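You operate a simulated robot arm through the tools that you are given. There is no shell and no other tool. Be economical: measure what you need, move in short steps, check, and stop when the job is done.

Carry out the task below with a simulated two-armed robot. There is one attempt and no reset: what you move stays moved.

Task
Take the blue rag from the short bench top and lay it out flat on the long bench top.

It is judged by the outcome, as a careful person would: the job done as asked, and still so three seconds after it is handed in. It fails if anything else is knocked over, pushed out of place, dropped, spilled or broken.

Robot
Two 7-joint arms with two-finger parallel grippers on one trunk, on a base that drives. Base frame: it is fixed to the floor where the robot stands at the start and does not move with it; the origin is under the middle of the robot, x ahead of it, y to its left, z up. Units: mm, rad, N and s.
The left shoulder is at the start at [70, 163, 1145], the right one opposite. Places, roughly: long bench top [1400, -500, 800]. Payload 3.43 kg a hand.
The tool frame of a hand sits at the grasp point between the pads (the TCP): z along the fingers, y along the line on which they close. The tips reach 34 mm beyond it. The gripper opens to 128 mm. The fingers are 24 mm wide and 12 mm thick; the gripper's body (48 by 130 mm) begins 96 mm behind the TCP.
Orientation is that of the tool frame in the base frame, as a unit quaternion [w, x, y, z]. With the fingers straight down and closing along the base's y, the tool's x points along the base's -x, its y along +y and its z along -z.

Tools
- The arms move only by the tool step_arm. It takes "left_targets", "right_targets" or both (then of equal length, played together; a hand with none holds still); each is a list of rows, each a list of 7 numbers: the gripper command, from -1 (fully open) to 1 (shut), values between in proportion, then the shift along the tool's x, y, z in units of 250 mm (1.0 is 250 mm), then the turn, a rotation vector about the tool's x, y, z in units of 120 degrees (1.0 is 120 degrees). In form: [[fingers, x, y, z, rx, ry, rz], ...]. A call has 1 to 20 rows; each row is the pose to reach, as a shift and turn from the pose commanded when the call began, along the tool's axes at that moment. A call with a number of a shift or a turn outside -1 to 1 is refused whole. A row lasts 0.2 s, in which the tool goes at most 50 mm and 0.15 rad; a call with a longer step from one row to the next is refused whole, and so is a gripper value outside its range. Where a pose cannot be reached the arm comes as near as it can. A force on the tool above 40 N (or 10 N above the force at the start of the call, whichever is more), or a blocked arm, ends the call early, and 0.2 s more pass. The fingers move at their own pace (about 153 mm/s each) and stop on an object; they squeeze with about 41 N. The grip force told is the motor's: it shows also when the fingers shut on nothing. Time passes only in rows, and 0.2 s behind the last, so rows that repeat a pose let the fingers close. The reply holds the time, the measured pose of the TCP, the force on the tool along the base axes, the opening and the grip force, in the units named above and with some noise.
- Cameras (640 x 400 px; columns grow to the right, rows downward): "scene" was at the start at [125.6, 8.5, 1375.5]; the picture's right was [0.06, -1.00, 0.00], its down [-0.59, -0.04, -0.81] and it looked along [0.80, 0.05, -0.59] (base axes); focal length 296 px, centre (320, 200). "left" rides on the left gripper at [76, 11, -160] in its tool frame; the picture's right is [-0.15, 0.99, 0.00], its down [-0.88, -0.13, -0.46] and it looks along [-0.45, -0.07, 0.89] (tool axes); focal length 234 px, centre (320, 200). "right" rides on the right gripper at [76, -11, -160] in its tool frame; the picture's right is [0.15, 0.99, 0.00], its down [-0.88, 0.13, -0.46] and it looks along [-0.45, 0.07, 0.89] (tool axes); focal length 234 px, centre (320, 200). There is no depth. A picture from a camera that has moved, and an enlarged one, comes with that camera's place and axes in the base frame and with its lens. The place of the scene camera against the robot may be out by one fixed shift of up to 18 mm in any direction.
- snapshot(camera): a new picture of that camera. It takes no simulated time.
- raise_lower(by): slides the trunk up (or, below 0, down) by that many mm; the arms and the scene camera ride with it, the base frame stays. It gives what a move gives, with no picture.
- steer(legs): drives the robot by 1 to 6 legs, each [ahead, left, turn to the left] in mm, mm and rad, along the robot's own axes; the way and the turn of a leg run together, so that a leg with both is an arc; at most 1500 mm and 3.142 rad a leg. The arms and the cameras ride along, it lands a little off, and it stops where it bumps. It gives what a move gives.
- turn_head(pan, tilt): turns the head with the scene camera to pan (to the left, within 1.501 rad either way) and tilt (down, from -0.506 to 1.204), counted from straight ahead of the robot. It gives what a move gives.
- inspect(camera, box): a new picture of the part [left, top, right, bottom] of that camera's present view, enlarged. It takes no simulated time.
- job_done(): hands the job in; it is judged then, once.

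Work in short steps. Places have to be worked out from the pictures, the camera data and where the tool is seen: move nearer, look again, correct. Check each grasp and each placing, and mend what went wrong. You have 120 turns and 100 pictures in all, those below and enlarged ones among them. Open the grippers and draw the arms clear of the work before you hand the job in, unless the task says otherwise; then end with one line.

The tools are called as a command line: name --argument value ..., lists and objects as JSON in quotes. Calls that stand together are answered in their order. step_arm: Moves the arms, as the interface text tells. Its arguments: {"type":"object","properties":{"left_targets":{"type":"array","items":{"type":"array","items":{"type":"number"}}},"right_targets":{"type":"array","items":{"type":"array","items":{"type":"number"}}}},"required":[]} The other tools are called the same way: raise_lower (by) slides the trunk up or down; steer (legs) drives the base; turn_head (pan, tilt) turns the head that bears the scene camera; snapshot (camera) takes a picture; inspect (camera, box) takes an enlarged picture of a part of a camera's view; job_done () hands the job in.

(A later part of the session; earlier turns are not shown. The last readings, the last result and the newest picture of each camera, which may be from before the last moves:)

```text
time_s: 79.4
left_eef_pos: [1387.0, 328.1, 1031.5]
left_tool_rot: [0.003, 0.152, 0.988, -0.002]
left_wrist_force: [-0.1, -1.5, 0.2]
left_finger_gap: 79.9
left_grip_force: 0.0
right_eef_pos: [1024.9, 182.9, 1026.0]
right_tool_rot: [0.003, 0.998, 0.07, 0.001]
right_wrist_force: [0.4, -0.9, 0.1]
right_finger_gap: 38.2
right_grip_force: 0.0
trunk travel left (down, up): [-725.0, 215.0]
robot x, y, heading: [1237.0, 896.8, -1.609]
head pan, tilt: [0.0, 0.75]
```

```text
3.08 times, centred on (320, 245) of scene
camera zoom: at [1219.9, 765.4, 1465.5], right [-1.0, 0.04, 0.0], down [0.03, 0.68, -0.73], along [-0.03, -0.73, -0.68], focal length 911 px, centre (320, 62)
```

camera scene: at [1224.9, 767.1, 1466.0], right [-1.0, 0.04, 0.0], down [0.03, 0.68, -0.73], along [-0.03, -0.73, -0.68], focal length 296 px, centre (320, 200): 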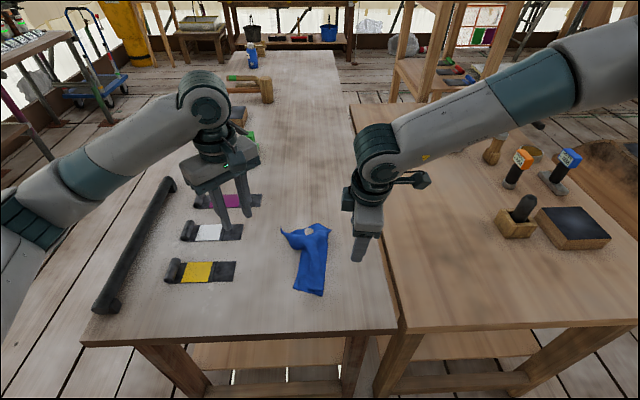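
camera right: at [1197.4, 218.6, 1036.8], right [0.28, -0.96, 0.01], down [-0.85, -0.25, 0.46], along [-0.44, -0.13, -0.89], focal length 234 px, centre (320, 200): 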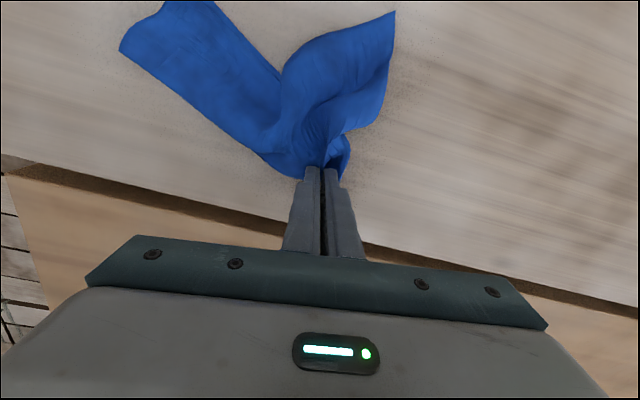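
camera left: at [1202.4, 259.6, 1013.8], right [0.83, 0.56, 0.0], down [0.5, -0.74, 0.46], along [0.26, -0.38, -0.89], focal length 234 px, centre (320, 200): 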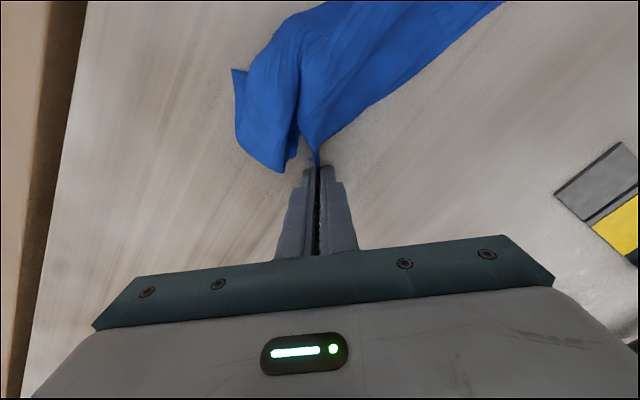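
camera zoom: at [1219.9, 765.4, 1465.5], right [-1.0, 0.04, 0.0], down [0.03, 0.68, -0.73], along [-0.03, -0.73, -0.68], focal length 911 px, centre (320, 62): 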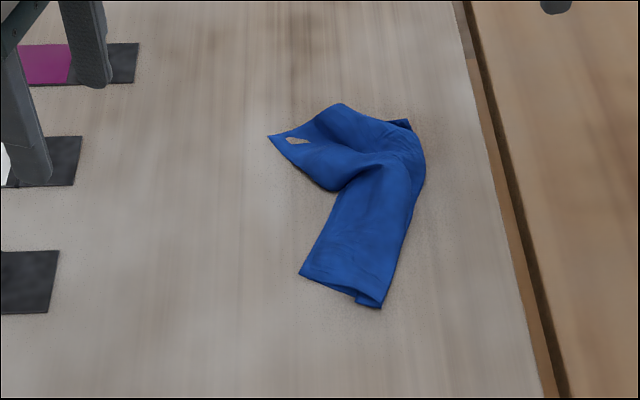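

C3 is at ≈(1245,176), pointing right. I bring the left hand over it, fingers straddling, to z≈890.

step_arm --left_targets '[[-0.25, 0.08, -0.13, 0, 0, 0, 0], [-0.25, 0.16, -0.26, 0, 0, 0, 0], [-0.25, 0.24, -0.39, 0, 0, 0, 0], [-0.25, 0.32, -0.52, 0, 0, 0, 0], [-0.25, 0.4, -0.65, 0.05, 0, 0, 0], [-0.25, 0.456, -0.76, 0.15, 0, 0, 0], [-0.25, 0.456, -0.76, 0.3, 0, 0, 0], [-0.25, 0.456, -0.76, 0.45, 0, 0, 0], [-0.25, 0.456, -0.76, 0.565, 0, 0, 0], [-0.25, 0.456, -0.76, 0.565, 0, 0, 0]]'

snapshot --camera "left"

```text
time_s: 81.6
left_eef_pos: [1223.5, 179.8, 889.0]
left_tool_rot: [0.003, 0.153, 0.988, -0.001]
left_wrist_force: [0.5, -0.4, -0.1]
left_finger_gap: 80.1
left_grip_force: 0.0
right_eef_pos: [1026.7, 183.2, 1024.5]
right_tool_rot: [0.002, 0.998, 0.07, 0.0]
right_wrist_force: [0.0, 0.3, 0.3]
right_finger_gap: 38.3
right_grip_force: 0.0
trunk travel left (down, up): [-725.0, 215.0]
robot x, y, heading: [1241.7, 900.2, -1.609]
head pan, tilt: [0.0, 0.75]
```

```text
39 pictures are left
camera left: at [1154.1, 214.0, 1048.2], right [0.44, 0.9, 0.0], down [0.8, -0.39, 0.46], along [0.41, -0.2, -0.89], focal length 234 px, centre (320, 200)
```

left: 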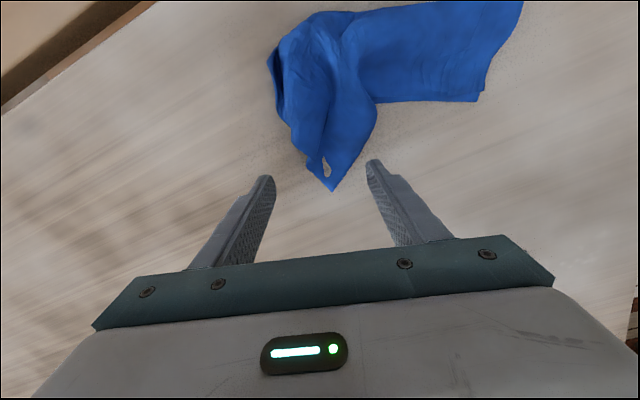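

Well aligned. Descend and close on it.

step_arm --left_targets '[[-0.25, 0, 0, 0.06, 0, 0, 0], [-0.25, 0, 0, 0.1, 0, 0, 0], [-0.25, 0, 0, 0.125, 0, 0, 0], [-0.25, 0, 0, 0.14, 0, 0, 0], [-0.25, 0, 0, 0.145, 0, 0, 0]]'

step_arm --left_targets '[[0, 0, 0, 0, 0, 0, 0], [0.25, 0, 0, 0, 0, 0, 0], [0.5, 0, 0, 0, 0, 0, 0], [0.75, 0, 0, 0, 0, 0, 0], [1, 0, 0, 0, 0, 0, 0], [1, 0, 0, 0, 0, 0, 0]]'

```text
time_s: 82.8
left_eef_pos: [1223.5, 178.7, 854.7]
left_tool_rot: [0.002, 0.151, 0.988, -0.002]
left_wrist_force: [-0.6, 0.4, 5.6]
left_finger_gap: 80.0
left_grip_force: 0.1
right_eef_pos: [1025.4, 182.7, 1025.4]
right_tool_rot: [0.004, 0.998, 0.07, 0.001]
right_wrist_force: [-0.8, -0.3, 0.6]
right_finger_gap: 38.6
right_grip_force: 0.0
trunk travel left (down, up): [-725.0, 215.0]
robot x, y, heading: [1239.2, 895.5, -1.615]
head pan, tilt: [0.0, 0.75]
```

```text
time_s: 84.2
left_eef_pos: [1223.9, 179.3, 854.7]
left_tool_rot: [0.002, 0.152, 0.988, -0.002]
left_wrist_force: [0.1, 0.5, 9.1]
left_finger_gap: 3.3
left_grip_force: 37.9
right_eef_pos: [1025.4, 184.2, 1025.4]
right_tool_rot: [0.004, 0.998, 0.069, 0.001]
right_wrist_force: [0.0, -0.7, -0.1]
right_finger_gap: 38.5
right_grip_force: 0.1
trunk travel left (down, up): [-725.0, 215.0]
robot x, y, heading: [1241.0, 897.4, -1.612]
head pan, tilt: [0.0, 0.75]
```

Gripped. I pull C3 outward to the right (+x) low over the bench.

step_arm --left_targets '[[1, 0, 0, -0.06, 0, 0, 0], [1, -0.08, 0.02, -0.08, 0, 0, 0], [1, -0.17, 0.05, -0.08, 0, 0, 0], [1, -0.26, 0.07, -0.08, 0, 0, 0], [1, -0.35, 0.1, -0.08, 0, 0, 0], [1, -0.43, 0.12, -0.08, 0, 0, 0], [1, -0.43, 0.12, -0.08, 0, 0, 0]]'

snapshot --camera "scene"

snapshot --camera "right"

```text
time_s: 85.8
left_eef_pos: [1336.3, 175.6, 871.8]
left_tool_rot: [0.003, 0.152, 0.988, -0.002]
left_wrist_force: [-0.5, -0.6, 0.3]
left_finger_gap: 3.2
left_grip_force: 37.8
right_eef_pos: [1026.4, 183.5, 1024.1]
right_tool_rot: [0.002, 0.998, 0.07, 0.001]
right_wrist_force: [-0.6, 0.4, 0.0]
right_finger_gap: 38.4
right_grip_force: 0.0
trunk travel left (down, up): [-725.0, 215.0]
robot x, y, heading: [1239.8, 897.4, -1.609]
head pan, tilt: [0.0, 0.75]
```

```text
38 pictures are left
camera scene: at [1221.0, 765.1, 1465.5], right [-1.0, 0.04, 0.0], down [0.03, 0.68, -0.73], along [-0.03, -0.73, -0.68], focal length 296 px, centre (320, 200)
```

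scene: 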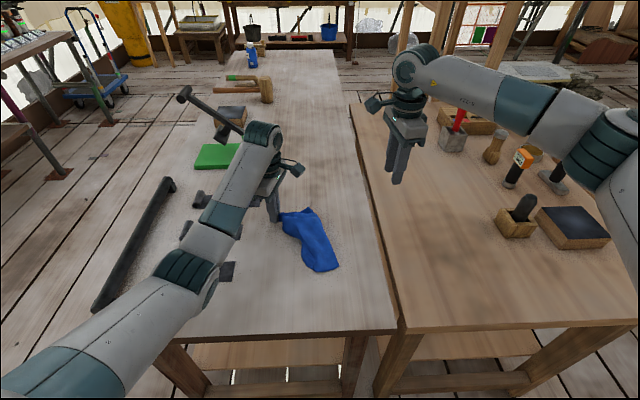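

```text
37 pictures are left
camera right: at [1099.9, 206.1, 1185.5], right [0.28, -0.96, 0.01], down [-0.85, -0.25, 0.46], along [-0.44, -0.13, -0.89], focal length 234 px, centre (320, 200)
```

right: 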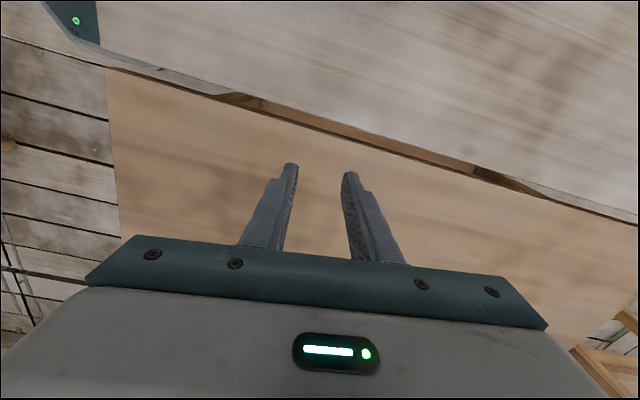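

The rag slid along instead of spreading, so I need both hands holding. The left keeps C3; I look from above with the right camera for a second corner.

step_arm --right_targets '[[0.2, 0.13, -0.02, 0, 0, 0, 0], [-0.25, 0.26, -0.04, 0, 0, 0, 0], [-0.25, 0.39, -0.07, 0, 0, 0, 0], [-0.25, 0.51, -0.09, 0, 0, 0, 0], [-0.25, 0.51, -0.09, 0, 0, 0, 0]]'

snapshot --camera "right"

```text
time_s: 87.0
left_eef_pos: [1336.5, 174.7, 872.7]
left_tool_rot: [0.003, 0.152, 0.988, -0.001]
left_wrist_force: [0.2, 0.3, -0.1]
left_finger_gap: 3.2
left_grip_force: 38.0
right_eef_pos: [1148.1, 222.8, 1023.8]
right_tool_rot: [0.003, 0.998, 0.069, 0.001]
right_wrist_force: [0.1, -0.4, 0.4]
right_finger_gap: 80.2
right_grip_force: 0.0
trunk travel left (down, up): [-725.0, 215.0]
robot x, y, heading: [1236.7, 894.7, -1.616]
head pan, tilt: [0.0, 0.75]
```

```text
36 pictures are left
camera right: at [1222.9, 245.6, 1184.3], right [0.28, -0.96, 0.01], down [-0.85, -0.25, 0.46], along [-0.43, -0.13, -0.89], focal length 234 px, centre (320, 200)
```

right: 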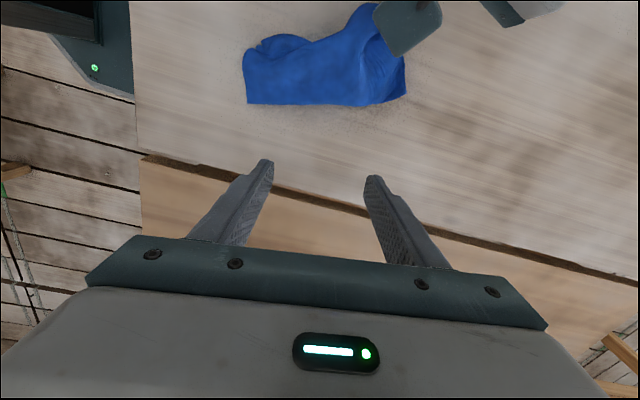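

A clean corner P≈(1169,335) is visible. I yaw the right hand a further 38° and go over it.

step_arm --right_targets '[[-0.25, 0.04, -0.07, 0, 0, 0, 0.06], [-0.25, 0.08, -0.14, 0, 0, 0, 0.12], [-0.25, 0.12, -0.21, 0, 0, 0, 0.18], [-0.25, 0.17, -0.29, 0.05, 0, 0, 0.24], [-0.25, 0.222, -0.368, 0.12, 0, 0, 0.3], [-0.25, 0.222, -0.368, 0.25, 0, 0, 0.317], [-0.25, 0.222, -0.368, 0.4, 0, 0, 0.317], [-0.25, 0.222, -0.368, 0.5, 0, 0, 0.317], [-0.25, 0.222, -0.368, 0.5, 0, 0, 0.317]]'

snapshot --camera "right"

```text
time_s: 89.0
left_eef_pos: [1336.6, 175.3, 872.3]
left_tool_rot: [0.003, 0.153, 0.988, 0.0]
left_wrist_force: [-0.9, 0.1, -0.2]
left_finger_gap: 3.3
left_grip_force: 38.7
right_eef_pos: [1191.3, 317.3, 899.1]
right_tool_rot: [0.002, 0.966, -0.259, 0.001]
right_wrist_force: [-0.5, 0.2, -0.1]
right_finger_gap: 80.3
right_grip_force: 0.0
trunk travel left (down, up): [-725.0, 215.0]
robot x, y, heading: [1236.7, 895.7, -1.614]
head pan, tilt: [0.0, 0.75]
```

```text
35 pictures are left
camera right: at [1263.7, 292.0, 1060.1], right [-0.37, -0.93, 0.01], down [-0.83, 0.33, 0.45], along [-0.42, 0.16, -0.89], focal length 234 px, centre (320, 200)
```

right: 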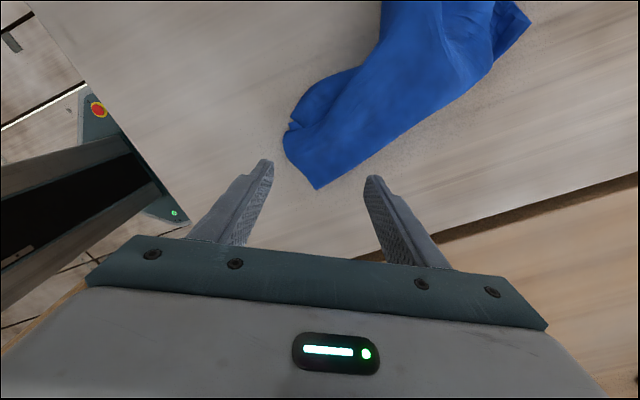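

P is between the fingers. Descend and close.

step_arm --right_targets '[[-0.25, 0, 0, 0.08, 0, 0, 0], [-0.25, 0, 0, 0.14, 0, 0, 0], [-0.25, 0, 0, 0.17, 0, 0, 0], [-0.25, 0, 0, 0.185, 0, 0, 0], [-0.25, 0, 0, 0.19, 0, 0, 0]]'

step_arm --right_targets '[[0, 0, 0, 0, 0, 0, 0], [0.25, 0, 0, 0, 0, 0, 0], [0.5, 0, 0, 0, 0, 0, 0], [0.75, 0, 0, 0, 0, 0, 0], [1, 0, 0, 0, 0, 0, 0], [1, 0, 0, 0, 0, 0, 0]]'

snapshot --camera "right"

```text
time_s: 90.2
left_eef_pos: [1336.4, 177.2, 873.1]
left_tool_rot: [0.002, 0.152, 0.988, -0.001]
left_wrist_force: [0.2, 0.2, -0.5]
left_finger_gap: 3.2
left_grip_force: 38.0
right_eef_pos: [1193.0, 318.9, 855.8]
right_tool_rot: [0.004, 0.966, -0.259, 0.003]
right_wrist_force: [1.9, -2.5, 15.4]
right_finger_gap: 80.4
right_grip_force: 0.5
trunk travel left (down, up): [-725.0, 215.0]
robot x, y, heading: [1243.1, 894.6, -1.61]
head pan, tilt: [0.0, 0.75]
```

```text
time_s: 91.6
left_eef_pos: [1336.3, 176.7, 875.3]
left_tool_rot: [0.001, 0.152, 0.988, -0.003]
left_wrist_force: [-0.7, 0.6, -0.1]
left_finger_gap: 3.2
left_grip_force: 37.5
right_eef_pos: [1191.4, 320.1, 855.7]
right_tool_rot: [0.005, 0.966, -0.259, 0.002]
right_wrist_force: [-2.0, -5.3, 34.3]
right_finger_gap: 3.1
right_grip_force: 37.7
trunk travel left (down, up): [-725.0, 215.0]
robot x, y, heading: [1236.8, 896.4, -1.609]
head pan, tilt: [0.0, 0.75]
```

```text
34 pictures are left
camera right: at [1263.0, 294.8, 1016.1], right [-0.37, -0.93, 0.01], down [-0.83, 0.33, 0.45], along [-0.42, 0.16, -0.89], focal length 234 px, centre (320, 200)
```

right: 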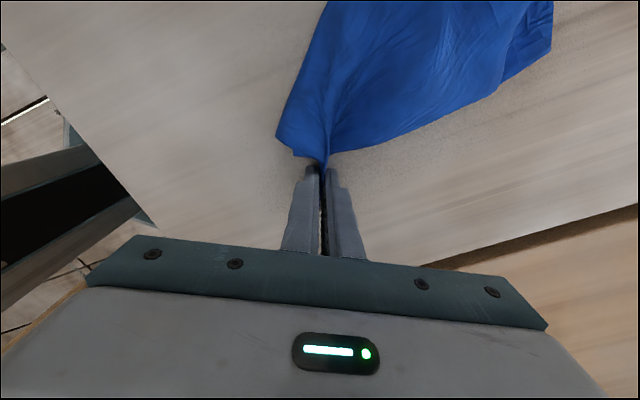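

Both corners are held. I lift both hands together with slack to let the cloth hang and untangle, then look.

step_arm --left_targets '[[1, 0, 0, -0.12, 0, 0, 0], [1, 0, 0.02, -0.24, 0, 0, 0], [1, 0, 0.05, -0.36, 0, 0, 0], [1, 0, 0.08, -0.48, 0, 0, 0], [1, 0, 0.11, -0.6, 0, 0, 0], [1, 0, 0.14, -0.72, 0, 0, 0], [1, 0, 0.17, -0.84, 0, 0, 0], [1, 0, 0.2, -0.96, 0, 0, 0], [1, 0, 0.2, -0.96, 0, 0, 0], [1, 0, 0.2, -0.96, 0, 0, 0]]' --right_targets '[[1, 0, 0, -0.13, 0, 0, 0], [1, 0, 0.05, -0.25, 0, 0, 0], [1, 0, 0.1, -0.37, 0, 0, 0], [1, -0.01, 0.15, -0.5, 0, 0, 0], [1, -0.02, 0.2, -0.63, 0, 0, 0], [1, -0.03, 0.25, -0.76, 0, 0, 0], [1, -0.04, 0.3, -0.88, 0, 0, 0], [1, -0.05, 0.36, -1, 0, 0, 0], [1, -0.05, 0.36, -1, 0, 0, 0], [1, -0.05, 0.36, -1, 0, 0, 0]]'

snapshot --camera "scene"

```text
time_s: 93.8
left_eef_pos: [1350.2, 226.7, 1115.0]
left_tool_rot: [0.002, 0.152, 0.988, -0.001]
left_wrist_force: [-1.7, -0.3, -0.9]
left_finger_gap: 3.4
left_grip_force: 37.8
right_eef_pos: [1133.8, 249.7, 1106.9]
right_tool_rot: [0.002, 0.966, -0.259, 0.002]
right_wrist_force: [1.2, 0.2, 0.9]
right_finger_gap: 3.4
right_grip_force: 37.8
trunk travel left (down, up): [-725.0, 215.0]
robot x, y, heading: [1237.6, 894.4, -1.611]
head pan, tilt: [0.0, 0.75]
```

```text
33 pictures are left
camera scene: at [1221.7, 765.1, 1465.5], right [-1.0, 0.04, 0.0], down [0.03, 0.68, -0.73], along [-0.03, -0.73, -0.68], focal length 296 px, centre (320, 200)
```

scene: 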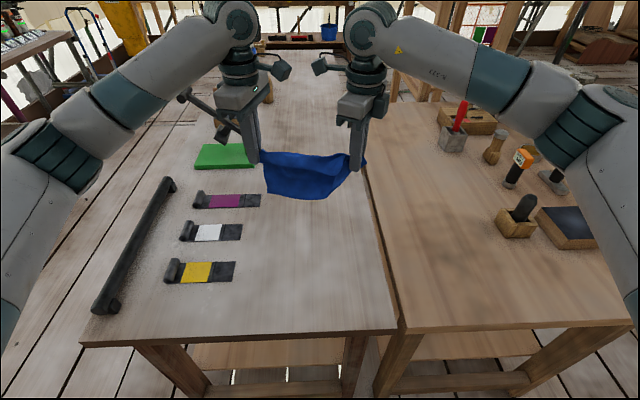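

The rag hangs taut between the hands but only ~110 mm deep, so it's likely folded across. I zoom in.

inspect --camera "scene" --box '[240, 130, 390, 220]'

```text
4.27 times, centred on (315, 175) of scene
camera zoom: at [1221.7, 765.1, 1465.5], right [-1.0, 0.04, 0.0], down [0.03, 0.68, -0.73], along [-0.03, -0.73, -0.68], focal length 1264 px, centre (341, 307)
```

zoom: 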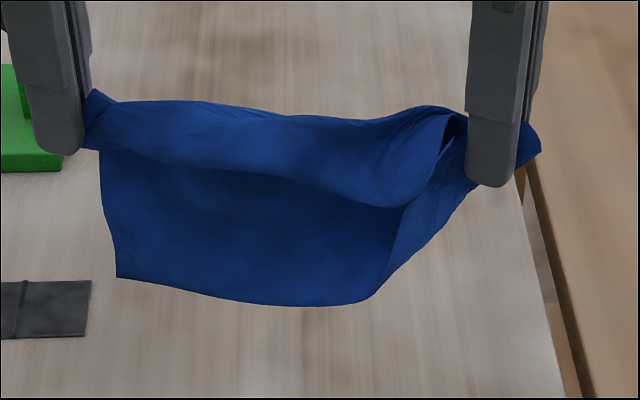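

It is a nearly full sheet with a strip folded over the front near the top. I'll lay it with the bottom edge far, drawing the hands toward the robot, so the flap ends up on top where it can be opened.

step_arm --left_targets '[[1, -0.03, -0.095, 0, 0, 0, 0], [1, -0.063, -0.198, 0, 0, 0, 0], [1, -0.063, -0.198, 0.16, 0, 0, 0], [1, -0.063, -0.198, 0.32, 0, 0, 0], [1, -0.063, -0.198, 0.42, 0, 0, 0], [1, -0.036, -0.114, 0.472, 0, 0, 0], [1, -0.002, -0.008, 0.52, 0, 0, 0], [1, 0.03, 0.095, 0.58, 0, 0, 0], [1, 0.058, 0.183, 0.66, 0, 0, 0], [1, 0.079, 0.252, 0.76, 0, 0, 0], [1, 0.094, 0.298, 0.86, 0, 0, 0], [1, 0.102, 0.324, 0.96, 0, 0, 0], [1, 0.106, 0.336, 1.0, 0, 0, 0]]' --right_targets '[[1, 0.07, 0.121, 0, 0, 0, 0], [1, 0.14, 0.242, 0, 0, 0, 0], [1, 0.14, 0.242, 0.16, 0, 0, 0], [1, 0.14, 0.242, 0.32, 0, 0, 0], [1, 0.14, 0.242, 0.42, 0, 0, 0], [1, 0.096, 0.166, 0.472, 0, 0, 0], [1, 0.04, 0.069, 0.52, 0, 0, 0], [1, -0.014, -0.024, 0.58, 0, 0, 0], [1, -0.06, -0.104, 0.65, 0, 0, 0], [1, -0.096, -0.166, 0.74, 0, 0, 0], [1, -0.12, -0.208, 0.83, 0, 0, 0], [1, -0.134, -0.232, 0.93, 0, 0, 0], [1, -0.14, -0.242, 0.97, 0, 0, 0]]'

inspect --camera "scene" --box '[220, 170, 400, 300]'

```text
time_s: 96.6
left_eef_pos: [1348.5, 314.2, 866.8]
left_tool_rot: [0.003, 0.152, 0.988, -0.002]
left_wrist_force: [-1.5, -0.5, 0.2]
left_finger_gap: 3.2
left_grip_force: 37.9
right_eef_pos: [1136.0, 320.7, 861.8]
right_tool_rot: [0.003, 0.966, -0.259, 0.002]
right_wrist_force: [0.1, 0.6, 2.0]
right_finger_gap: 3.2
right_grip_force: 37.3
trunk travel left (down, up): [-725.0, 215.0]
robot x, y, heading: [1240.6, 898.0, -1.61]
head pan, tilt: [0.0, 0.75]
```

```text
3.08 times, centred on (310, 235) of scene
camera zoom: at [1221.8, 765.3, 1465.7], right [-1.0, 0.04, 0.0], down [0.03, 0.68, -0.73], along [-0.03, -0.73, -0.68], focal length 911 px, centre (351, 92)
```

zoom: 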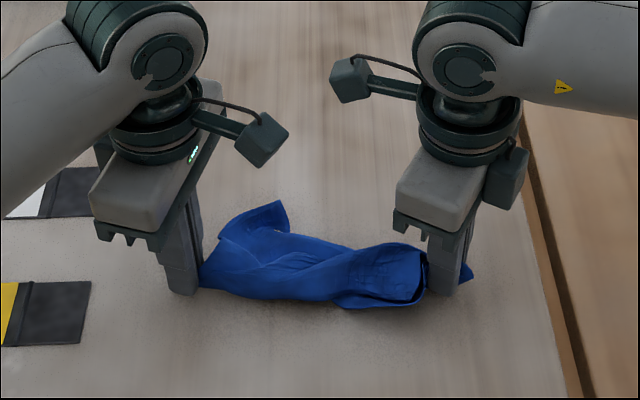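

Laid down. I release both, rise straight up and withdraw to look.

step_arm --left_targets '[[1, 0, 0, 0.03, 0, 0, 0], [0.8, 0, 0, 0.03, 0, 0, 0], [0.6, 0, 0, 0.02, 0, 0, 0], [0.5, 0, 0, 0, 0, 0, 0], [0.5, 0, 0, -0.15, 0, 0, 0], [0.5, 0, 0, -0.33, 0, 0, 0], [0.5, 0, 0, -0.51, 0, 0, 0], [0.5, -0.1, 0, -0.6, 0, 0, 0], [0.5, -0.2, 0, -0.7, 0, 0, 0], [0.5, -0.3, 0, -0.7, 0, 0, 0]]' --right_targets '[[1, 0, 0, 0.01, 0, 0, 0], [0.8, 0, 0, 0.01, 0, 0, 0], [0.6, 0, 0, 0.0, 0, 0, 0], [0.5, 0, 0, 0, 0, 0, 0], [0.5, 0, 0, -0.15, 0, 0, 0], [0.5, 0, 0, -0.33, 0, 0, 0], [0.5, 0, 0, -0.51, 0, 0, 0], [0.5, -0.1, 0, -0.6, 0, 0, 0], [0.5, -0.25, 0, -0.7, 0, 0, 0], [0.5, -0.4, 0, -0.7, 0, 0, 0]]'

inspect --camera "scene" --box '[240, 180, 400, 290]'

```text
time_s: 98.8
left_eef_pos: [1421.5, 291.9, 1037.3]
left_tool_rot: [0.002, 0.152, 0.988, -0.001]
left_wrist_force: [0.7, -0.2, -0.2]
left_finger_gap: 31.9
left_grip_force: 0.1
right_eef_pos: [1049.2, 369.8, 1037.1]
right_tool_rot: [0.003, 0.966, -0.259, 0.002]
right_wrist_force: [0.5, 0.5, -0.6]
right_finger_gap: 31.8
right_grip_force: 0.0
trunk travel left (down, up): [-725.0, 215.0]
robot x, y, heading: [1239.3, 898.9, -1.611]
head pan, tilt: [0.0, 0.75]
```

```text
3.64 times, centred on (320, 235) of scene
camera zoom: at [1221.0, 765.8, 1465.6], right [-1.0, 0.04, 0.0], down [0.03, 0.68, -0.73], along [-0.03, -0.73, -0.68], focal length 1077 px, centre (320, 73)
```

zoom: 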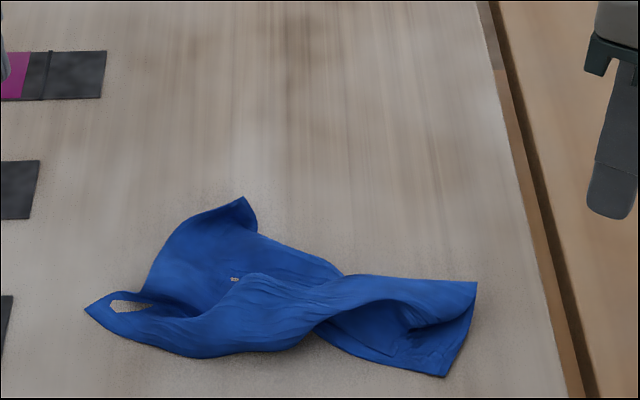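

Now I read four corners: L(1368,314), T(1259,217), R(1090,304), S(1122,377). L–R was the held diagonal, so pulling T away and S toward the robot at table height should flatten it. I re-yaw both hands above T (left) and S (right).

step_arm --left_targets '[[0.3, 0.04, -0.03, 0, 0, 0, 0.05], [0, 0.08, -0.06, 0, 0, 0, 0.1], [-0.25, 0.12, -0.09, 0, 0, 0, 0.15], [-0.25, 0.16, -0.12, 0, 0, 0, 0.2], [-0.25, 0.2, -0.15, 0, 0, 0, 0.25], [-0.25, 0.24, -0.18, 0, 0, 0, 0.3], [-0.25, 0.28, -0.21, 0, 0, 0, 0.35], [-0.25, 0.32, -0.24, 0, 0, 0, 0.4], [-0.25, 0.36, -0.27, 0, 0, 0, 0.45], [-0.25, 0.4, -0.3, 0, 0, 0, 0.5], [-0.25, 0.44, -0.32, 0, 0, 0, 0.55], [-0.25, 0.48, -0.34, 0, 0, 0, 0.6], [-0.25, 0.52, -0.36, 0, 0, 0, 0.65], [-0.25, 0.541, -0.385, 0, 0, 0, 0.683], [-0.25, 0.541, -0.385, 0, 0, 0, 0.683]]' --right_targets '[[0.3, 0, 0, 0, 0, 0, -0.067], [0, 0, 0, 0, 0, 0, -0.134], [-0.25, 0, 0, 0, 0, 0, -0.2], [-0.25, 0, 0, 0, 0, 0, -0.267], [-0.25, 0, 0, 0, 0, 0, -0.334], [-0.25, 0.03, -0.01, 0, 0, 0, -0.4], [-0.25, 0.06, -0.02, 0, 0, 0, -0.467], [-0.25, 0.09, -0.03, 0, 0, 0, -0.534], [-0.25, 0.12, -0.04, 0, 0, 0, -0.6], [-0.25, 0.15, -0.05, 0, 0, 0, -0.667], [-0.25, 0.18, -0.06, 0, 0, 0, -0.734], [-0.25, 0.22, -0.075, 0, 0, 0, -0.8], [-0.25, 0.26, -0.09, 0, 0, 0, -0.867], [-0.25, 0.29, -0.1, 0, 0, 0, -0.934], [-0.25, 0.316, -0.109, 0, 0, 0, -1.0]]'

snapshot --camera "left"

snapshot --camera "right"

```text
time_s: 102.0
left_eef_pos: [1263.6, 238.9, 1038.8]
left_tool_rot: [0.002, 0.763, 0.646, -0.001]
left_wrist_force: [0.7, -0.6, -0.1]
left_finger_gap: 79.9
left_grip_force: 0.1
right_eef_pos: [1131.1, 354.3, 1034.1]
right_tool_rot: [0.002, 0.706, 0.709, -0.001]
right_wrist_force: [0.0, -0.2, 0.6]
right_finger_gap: 80.3
right_grip_force: 0.1
trunk travel left (down, up): [-725.0, 215.0]
robot x, y, heading: [1241.6, 896.4, -1.615]
head pan, tilt: [0.0, 0.75]
```

```text
29 pictures are left
camera left: at [1285.5, 311.7, 1198.8], right [0.95, -0.31, 0.0], down [-0.28, -0.85, 0.46], along [-0.14, -0.44, -0.89], focal length 234 px, centre (320, 200)
```

left: 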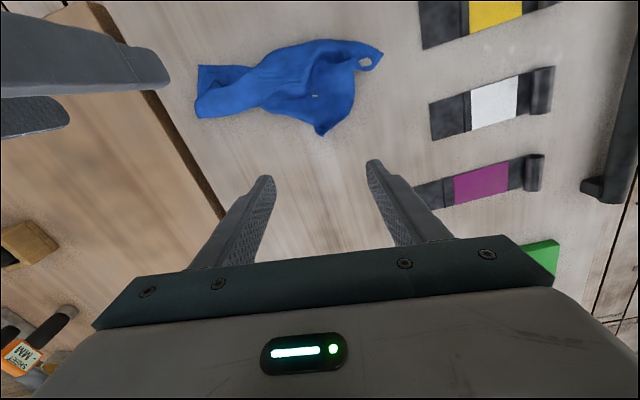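

```text
28 pictures are left
camera right: at [1120.3, 431.1, 1195.0], right [0.99, 0.15, 0.0], down [0.13, -0.88, 0.46], along [0.07, -0.46, -0.89], focal length 234 px, centre (320, 200)
```

right: 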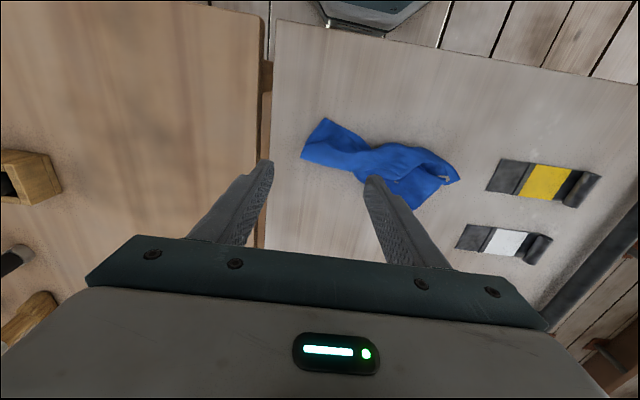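

T≈(1266,238, curled up slightly) and S≈(1130,379) refined. I adjust and descend both to contact.

step_arm --left_targets '[[-0.25, 0.04, 0, 0.1, 0, 0, 0], [-0.25, 0.077, 0, 0.2, 0, 0, 0], [-0.25, 0.077, 0, 0.35, 0, 0, 0], [-0.25, 0.077, 0, 0.5, 0, 0, 0], [-0.25, 0.077, 0, 0.62, 0, 0, 0], [-0.25, 0.077, 0, 0.7, 0, 0, 0], [-0.25, 0.077, 0, 0.74, 0, 0, 0], [-0.25, 0.077, 0, 0.752, 0, 0, 0]]' --right_targets '[[-0.25, 0.008, 0.032, 0, 0, 0, -0.06], [-0.25, 0.008, 0.032, 0.1, 0, 0, -0.12], [-0.25, 0.008, 0.032, 0.25, 0, 0, -0.185], [-0.25, 0.008, 0.032, 0.4, 0, 0, -0.185], [-0.25, 0.008, 0.032, 0.55, 0, 0, -0.185], [-0.25, 0.008, 0.032, 0.66, 0, 0, -0.185], [-0.25, 0.008, 0.032, 0.71, 0, 0, -0.185], [-0.25, 0.008, 0.032, 0.73, 0, 0, -0.185]]'

snapshot --camera "right"

snapshot --camera "left"

```text
time_s: 103.8
left_eef_pos: [1267.6, 257.0, 856.1]
left_tool_rot: [0.005, 0.763, 0.646, -0.001]
left_wrist_force: [1.7, -2.8, 20.9]
left_finger_gap: 80.6
left_grip_force: 0.6
right_eef_pos: [1138.5, 354.5, 855.7]
right_tool_rot: [0.005, 0.557, 0.83, -0.004]
right_wrist_force: [-1.2, -0.5, 13.8]
right_finger_gap: 79.0
right_grip_force: 0.0
trunk travel left (down, up): [-725.0, 215.0]
robot x, y, heading: [1242.6, 895.3, -1.616]
head pan, tilt: [0.0, 0.75]
```

```text
27 pictures are left
camera right: at [1099.3, 422.7, 1015.0], right [0.86, 0.51, 0.0], down [0.45, -0.76, 0.47], along [0.24, -0.4, -0.88], focal length 234 px, centre (320, 200)
```

right: 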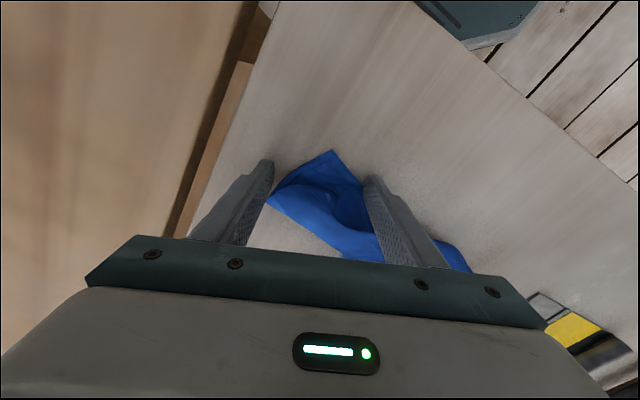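

```text
26 pictures are left
camera left: at [1289.6, 330.2, 1014.9], right [0.95, -0.31, 0.01], down [-0.27, -0.84, 0.46], along [-0.14, -0.44, -0.89], focal length 234 px, centre (320, 200)
```

left: 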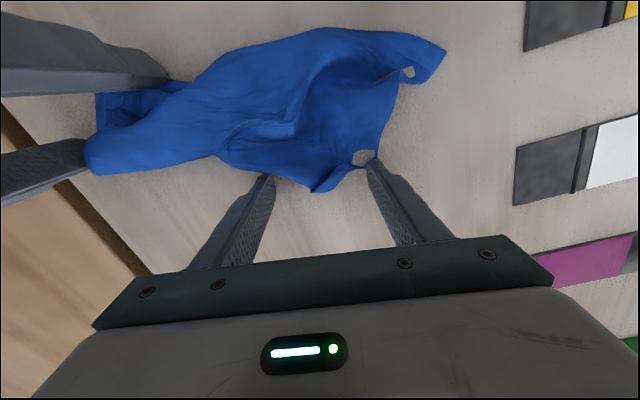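

Both corners are straddled. I shift the right hand slightly toward S's tip so only that layer is taken, and close both.

step_arm --left_targets '[[-0.1, 0, 0, 0, 0, 0, 0], [0.1, 0, 0, 0, 0, 0, 0], [0.3, 0, 0, 0, 0, 0, 0], [0.5, 0, 0, 0, 0, 0, 0], [0.75, 0, 0, 0, 0, 0, 0], [1, 0, 0, 0, 0, 0, 0], [1, 0, 0, 0, 0, 0, 0]]' --right_targets '[[-0.25, 0.02, 0, 0, 0, 0, 0], [-0.1, 0.035, 0, 0, 0, 0, 0], [0.15, 0.035, 0, 0, 0, 0, 0], [0.4, 0.035, 0, 0, 0, 0, 0], [0.7, 0.035, 0, 0, 0, 0, 0], [1, 0.035, 0, 0, 0, 0, 0], [1, 0.035, 0, 0, 0, 0, 0]]'

snapshot --camera "right"

snapshot --camera "left"

```text
time_s: 105.4
left_eef_pos: [1263.2, 257.9, 854.9]
left_tool_rot: [0.001, 0.765, 0.644, -0.004]
left_wrist_force: [-4.4, 6.6, 21.2]
left_finger_gap: 3.6
left_grip_force: 38.5
right_eef_pos: [1138.4, 363.8, 855.9]
right_tool_rot: [0.007, 0.557, 0.83, -0.004]
right_wrist_force: [4.3, 0.2, 15.9]
right_finger_gap: 2.4
right_grip_force: 36.5
trunk travel left (down, up): [-725.0, 215.0]
robot x, y, heading: [1241.3, 895.4, -1.612]
head pan, tilt: [0.0, 0.75]
stopped in row 7 (left hand): the force on the tool passed its limit (the readings are from after the stop); the commanded pose is now the measured one
```

```text
25 pictures are left
camera right: at [1098.0, 431.9, 1014.6], right [0.86, 0.51, 0.0], down [0.45, -0.76, 0.47], along [0.24, -0.4, -0.88], focal length 234 px, centre (320, 200)
```

right: 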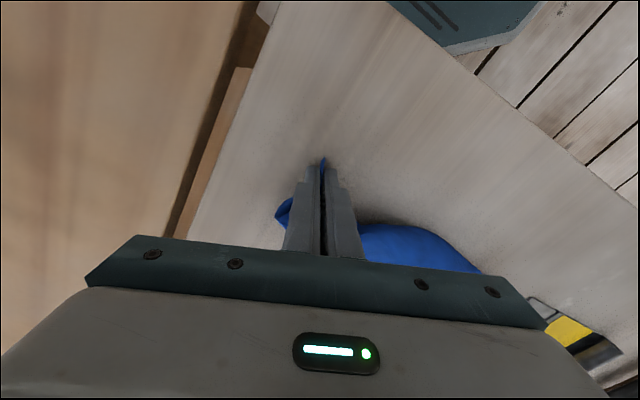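

```text
24 pictures are left
camera left: at [1286.9, 332.1, 1015.5], right [0.95, -0.31, 0.0], down [-0.28, -0.84, 0.46], along [-0.15, -0.44, -0.89], focal length 234 px, centre (320, 200)
```

left: 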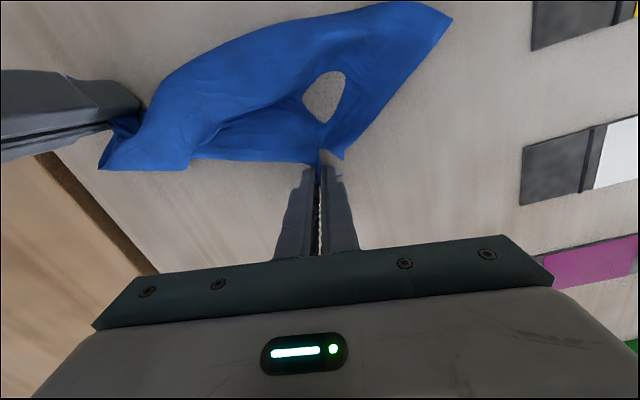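

Both corners are firmly held. Now I pull T away (−y) and S toward the robot, just above the bench.

step_arm --left_targets '[[1, 0, 0, -0.05, 0, 0, 0], [1, -0.05, 0.01, -0.06, 0, 0, 0], [1, -0.1, 0.02, -0.06, 0, 0, 0], [1, -0.16, 0.03, -0.06, 0, 0, 0], [1, -0.21, 0.045, -0.06, 0, 0, 0], [1, -0.27, 0.055, -0.06, 0, 0, 0], [1, -0.32, 0.065, -0.06, 0, 0, 0], [1, -0.364, 0.075, -0.06, 0, 0, 0], [1, -0.364, 0.075, -0.06, 0, 0, 0]]' --right_targets '[[1, 0, 0, -0.05, 0, 0, 0], [1, 0.02, 0.06, -0.06, 0, 0, 0], [1, 0.04, 0.11, -0.06, 0, 0, 0], [1, 0.06, 0.17, -0.06, 0, 0, 0], [1, 0.08, 0.22, -0.06, 0, 0, 0], [1, 0.09, 0.27, -0.06, 0, 0, 0], [1, 0.11, 0.32, -0.06, 0, 0, 0], [1, 0.125, 0.371, -0.06, 0, 0, 0], [1, 0.125, 0.371, -0.06, 0, 0, 0]]'

snapshot --camera "left"

snapshot --camera "scene"

```text
time_s: 106.7
left_eef_pos: [1263.6, 205.8, 865.0]
left_tool_rot: [-0.006, 0.767, 0.641, 0.001]
left_wrist_force: [-8.1, 16.7, 1.5]
left_finger_gap: 3.1
left_grip_force: 38.6
right_eef_pos: [1183.2, 397.0, 869.4]
right_tool_rot: [0.01, 0.559, 0.829, -0.007]
right_wrist_force: [8.1, -16.7, 0.6]
right_finger_gap: 2.1
right_grip_force: 36.3
trunk travel left (down, up): [-725.0, 215.0]
robot x, y, heading: [1240.4, 895.1, -1.614]
head pan, tilt: [0.0, 0.75]
stopped in row 6 (right hand): the force on the tool passed its limit (the readings are from after the stop); the commanded pose is now the measured one
```

```text
23 pictures are left
camera left: at [1287.7, 276.1, 1025.0], right [0.95, -0.32, -0.01], down [-0.28, -0.85, 0.45], along [-0.15, -0.42, -0.89], focal length 234 px, centre (320, 200)
```

left: 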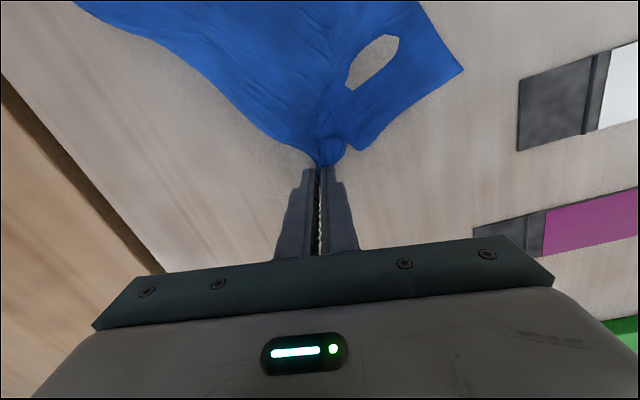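

```text
22 pictures are left
camera scene: at [1221.6, 764.8, 1465.5], right [-1.0, 0.04, 0.0], down [0.03, 0.68, -0.73], along [-0.03, -0.73, -0.68], focal length 296 px, centre (320, 200)
```

scene: 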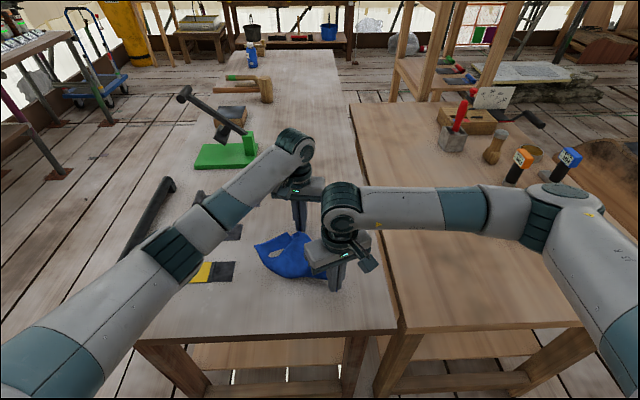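

Taut at 207 mm grip distance — that matches T–S being a full long edge (with L–R the opposite one). So lifting now gives a clean edge hold. I slacken, lift both and line the hands up along x.

step_arm --left_targets '[[1, 0.02, 0.02, -0.06, 0, 0, 0], [1, 0.04, 0.05, -0.18, 0, 0, 0], [1, 0.06, 0.08, -0.3, 0, 0, 0], [1, 0.07, 0.11, -0.42, 0, 0, 0], [1, 0.09, 0.14, -0.54, 0, 0, 0], [1, 0.1, 0.17, -0.66, 0, 0, 0], [1, 0.12, 0.2, -0.78, 0, 0, 0], [1, 0.13, 0.23, -0.9, 0, 0, 0], [1, 0.14, 0.25, -1.0, 0, 0, 0], [1, 0.14, 0.25, -1.0, 0, 0, 0], [1, 0.14, 0.25, -1.0, 0, 0, 0]]' --right_targets '[[1, -0.05, -0.03, -0.06, 0, 0, 0], [1, -0.11, -0.08, -0.18, 0, 0, 0], [1, -0.17, -0.13, -0.3, 0, 0, 0], [1, -0.23, -0.19, -0.42, 0, 0, 0], [1, -0.29, -0.24, -0.54, 0, 0, 0], [1, -0.35, -0.29, -0.66, 0, 0, 0], [1, -0.41, -0.34, -0.78, 0, 0, 0], [1, -0.46, -0.39, -0.9, 0, 0, 0], [1, -0.504, -0.427, -1.0, 0, 0, 0], [1, -0.504, -0.427, -1.0, 0, 0, 0], [1, -0.504, -0.427, -1.0, 0, 0, 0]]'

inspect --camera "scene" --box '[230, 120, 400, 240]'

```text
time_s: 108.5
left_eef_pos: [1318.7, 224.3, 1092.2]
left_tool_rot: [-0.007, 0.769, 0.639, -0.009]
left_wrist_force: [-26.3, -2.0, 1.2]
left_finger_gap: 4.4
left_grip_force: 38.8
right_eef_pos: [1143.9, 259.2, 1096.8]
right_tool_rot: [0.015, 0.551, 0.834, 0.0]
right_wrist_force: [26.5, 2.4, -1.8]
right_finger_gap: 2.8
right_grip_force: 37.7
trunk travel left (down, up): [-725.0, 215.0]
robot x, y, heading: [1242.3, 894.5, -1.617]
head pan, tilt: [0.0, 0.75]
stopped in row 9 (left hand): the force on the tool passed its limit (the readings are from after the stop); the commanded pose is now the measured one
```

```text
3.33 times, centred on (315, 180) of scene
camera zoom: at [1221.7, 765.8, 1465.5], right [-1.0, 0.04, 0.0], down [0.03, 0.68, -0.73], along [-0.03, -0.73, -0.68], focal length 987 px, centre (337, 267)
```

zoom: 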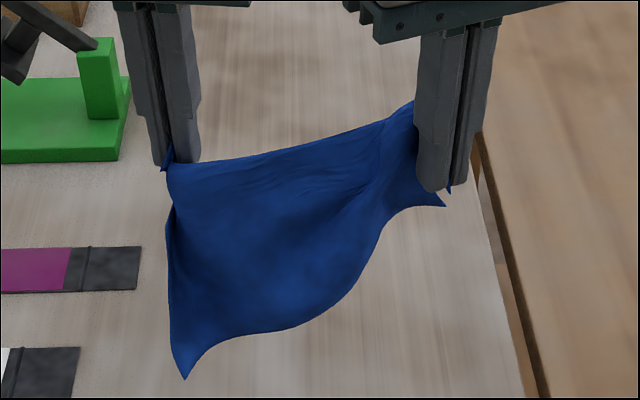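

The T–L side hangs clean; at the right hand, R is tucked up beside S. I slacken the tension and lay it with L's edge near the robot (hands travelling away), so R can afterwards be pulled out near me.

step_arm --left_targets '[[1, 0.131, -0.061, 0, 0, 0, 0], [1, 0.268, -0.087, 0, 0, 0, 0], [1, 0.41, -0.113, 0, 0, 0, 0], [1, 0.41, -0.113, 0.12, 0, 0, 0], [1, 0.292, -0.091, 0.14, 0, 0, 0], [1, 0.154, -0.065, 0.18, 0, 0, 0], [1, 0.017, -0.04, 0.26, 0, 0, 0], [1, -0.101, -0.018, 0.38, 0, 0, 0], [1, -0.2, 0, 0.52, 0, 0, 0], [1, -0.278, 0.016, 0.68, 0, 0, 0], [1, -0.329, 0.025, 0.82, 0, 0, 0], [1, -0.345, 0.028, 0.912, 0, 0, 0]]' --right_targets '[[1, 0.092, 0.039, 0, 0, 0, 0], [1, 0.184, 0.078, 0, 0, 0, 0], [1, 0.28, 0.119, 0, 0, 0, 0], [1, 0.28, 0.119, 0.12, 0, 0, 0], [1, 0.169, 0.072, 0.14, 0, 0, 0.03], [1, 0.04, 0.017, 0.18, 0, 0, 0.06], [1, -0.088, -0.038, 0.26, 0, 0, 0.09], [1, -0.199, -0.085, 0.38, 0, 0, 0.12], [1, -0.291, -0.124, 0.52, 0, 0, 0.15], [1, -0.364, -0.155, 0.68, 0, 0, 0.18], [1, -0.412, -0.176, 0.82, 0, 0, 0.18], [1, -0.427, -0.182, 0.93, 0, 0, 0.18]]'

inspect --camera "scene" --box '[230, 170, 400, 290]'

```text
time_s: 111.2
left_eef_pos: [1306.7, 136.3, 864.8]
left_tool_rot: [-0.007, 0.769, 0.64, -0.006]
left_wrist_force: [-26.4, -10.0, 2.4]
left_finger_gap: 4.8
left_grip_force: 39.8
right_eef_pos: [1145.6, 139.2, 864.2]
right_tool_rot: [0.013, 0.699, 0.715, 0.002]
right_wrist_force: [27.3, 10.1, -0.4]
right_finger_gap: 6.3
right_grip_force: 40.2
trunk travel left (down, up): [-725.0, 215.0]
robot x, y, heading: [1243.2, 893.8, -1.615]
head pan, tilt: [0.0, 0.75]
```

```text
3.33 times, centred on (315, 230) of scene
camera zoom: at [1221.4, 764.6, 1465.6], right [-1.0, 0.04, 0.0], down [0.03, 0.68, -0.73], along [-0.03, -0.73, -0.68], focal length 987 px, centre (337, 100)
```

zoom: 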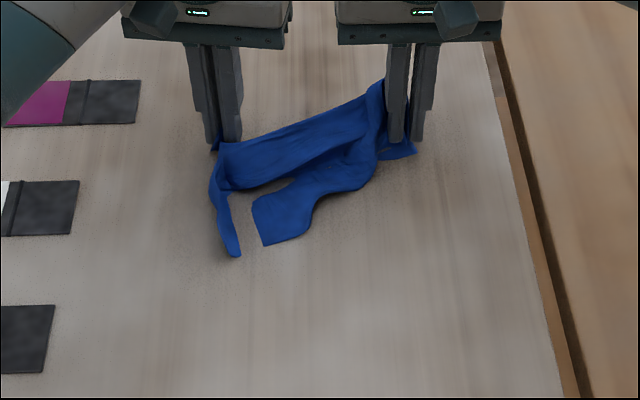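

The bench hides parts of the cloth that press into it, and the right hand's pinch is a folded bundle. I slacken, release only the right hand, keep T in the left as an anchor, and look at the right end.

step_arm --right_targets '[[1, 0, 0.06, 0, 0, 0, 0], [1, 0, 0.12, 0.01, 0, 0, 0], [0.8, 0, 0.12, 0.01, 0, 0, 0], [0.5, 0, 0.12, 0.0, 0, 0, 0], [0.3, 0, 0.12, 0.0, 0, 0, 0], [0.3, 0, 0.12, -0.15, 0, 0, 0], [0.3, 0, 0.1, -0.33, 0, 0, 0], [0.3, 0, 0, -0.5, 0, 0, 0], [0.3, 0.08, -0.15, -0.55, 0, 0, 0], [0.3, 0.2, -0.25, -0.6, 0, 0, 0], [0.3, 0.36, -0.25, -0.6, 0, 0, 0]]' --left_targets '[[1, 0, 0, 0, 0, 0, 0], [1, 0, 0, 0, 0, 0, 0], [1, 0, 0, 0, 0, 0, 0], [1, 0, 0, -0.05, 0, 0, 0], [1, 0, 0, -0.1, 0, 0, 0], [1, 0, 0, -0.1, 0, 0, 0], [1, 0, 0, -0.1, 0, 0, 0], [1, 0, 0, -0.1, 0, 0, 0], [1, 0, 0, -0.1, 0, 0, 0], [1, 0, 0, -0.1, 0, 0, 0], [1, 0, 0, -0.1, 0, 0, 0]]'

inspect --camera "scene" --box '[230, 170, 400, 290]'

```text
time_s: 113.5
left_eef_pos: [1308.8, 138.1, 890.5]
left_tool_rot: [-0.006, 0.768, 0.641, -0.006]
left_wrist_force: [0.1, 0.3, -0.3]
left_finger_gap: 3.5
left_grip_force: 38.0
right_eef_pos: [1078.2, 227.6, 1012.3]
right_tool_rot: [0.013, 0.7, 0.714, -0.001]
right_wrist_force: [-0.7, 0.1, 0.7]
right_finger_gap: 44.7
right_grip_force: 0.0
trunk travel left (down, up): [-725.0, 215.0]
robot x, y, heading: [1240.3, 895.1, -1.614]
head pan, tilt: [0.0, 0.75]
```

```text
3.33 times, centred on (315, 230) of scene
camera zoom: at [1221.1, 766.1, 1465.7], right [-1.0, 0.04, 0.0], down [0.03, 0.68, -0.73], along [-0.03, -0.73, -0.68], focal length 987 px, centre (337, 100)
```

zoom: 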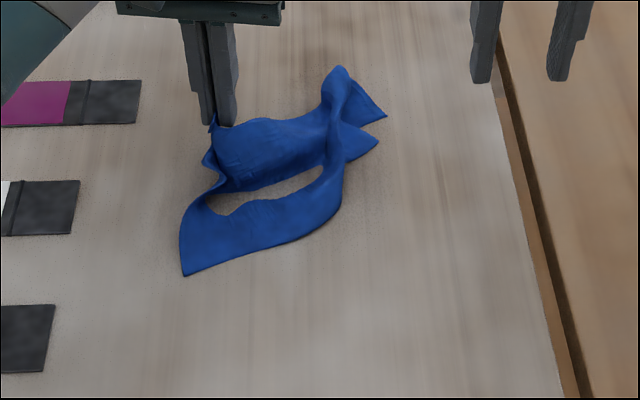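

Now it's clear: T is in the left hand, L lies flat at (1326,278), and R≈(1158,135) and S≈(1149,99) are close together at the far right. R needs pulling toward the robot. I shift the left hand slightly right for clearance and bring the right hand over R.

step_arm --left_targets '[[1, 0, 0.03, 0, 0, 0, 0], [1, 0, 0.06, 0, 0, 0, 0], [1, 0, 0.1, 0, 0, 0, 0], [1, 0, 0.12, 0, 0, 0, 0], [1, 0, 0.12, 0, 0, 0, 0], [1, 0, 0.12, 0, 0, 0, 0], [1, 0, 0.12, 0, 0, 0, 0], [1, 0, 0.12, 0, 0, 0, 0], [1, 0, 0.12, 0, 0, 0, 0], [1, 0, 0.12, 0, 0, 0, 0]]' --right_targets '[[0.31, 0, 0, 0, 0, 0, 0.06], [0.31, 0, 0, 0, 0, 0, 0.12], [0.31, 0, 0, 0, 0, 0, 0.18], [0.31, -0.05, 0.06, 0, 0, 0, 0.24], [0.31, -0.1, 0.12, 0, 0, 0, 0.3], [0.31, -0.16, 0.18, 0, 0, 0, 0.36], [0.31, -0.22, 0.24, 0.08, 0, 0, 0.42], [0.31, -0.28, 0.3, 0.16, 0, 0, 0.48], [0.31, -0.335, 0.36, 0.25, 0, 0, 0.54], [0.31, -0.335, 0.36, 0.36, 0, 0, 0.5525]]'

snapshot --camera "right"

```text
time_s: 115.8
left_eef_pos: [1337.6, 131.7, 889.0]
left_tool_rot: [-0.007, 0.768, 0.64, -0.004]
left_wrist_force: [-1.1, -0.5, -0.6]
left_finger_gap: 3.4
left_grip_force: 38.3
right_eef_pos: [1168.8, 147.0, 924.8]
right_tool_rot: [0.011, 0.977, 0.214, 0.008]
right_wrist_force: [-0.1, -0.4, 1.1]
right_finger_gap: 43.9
right_grip_force: 0.1
trunk travel left (down, up): [-725.0, 215.0]
robot x, y, heading: [1237.8, 896.5, -1.616]
head pan, tilt: [0.0, 0.75]
```

```text
18 pictures are left
camera right: at [1230.2, 192.3, 1085.5], right [0.55, -0.84, 0.03], down [-0.75, -0.48, 0.45], along [-0.36, -0.26, -0.89], focal length 234 px, centre (320, 200)
```

right: 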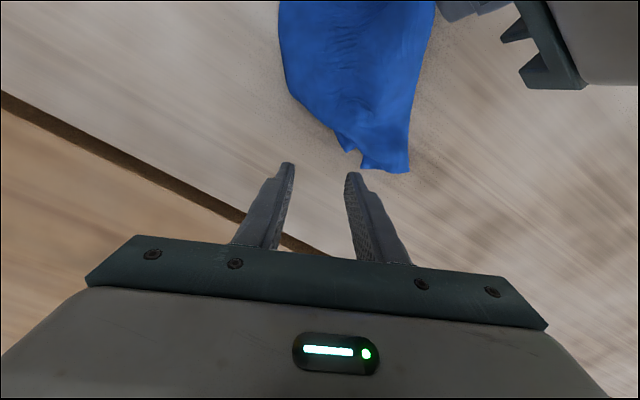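

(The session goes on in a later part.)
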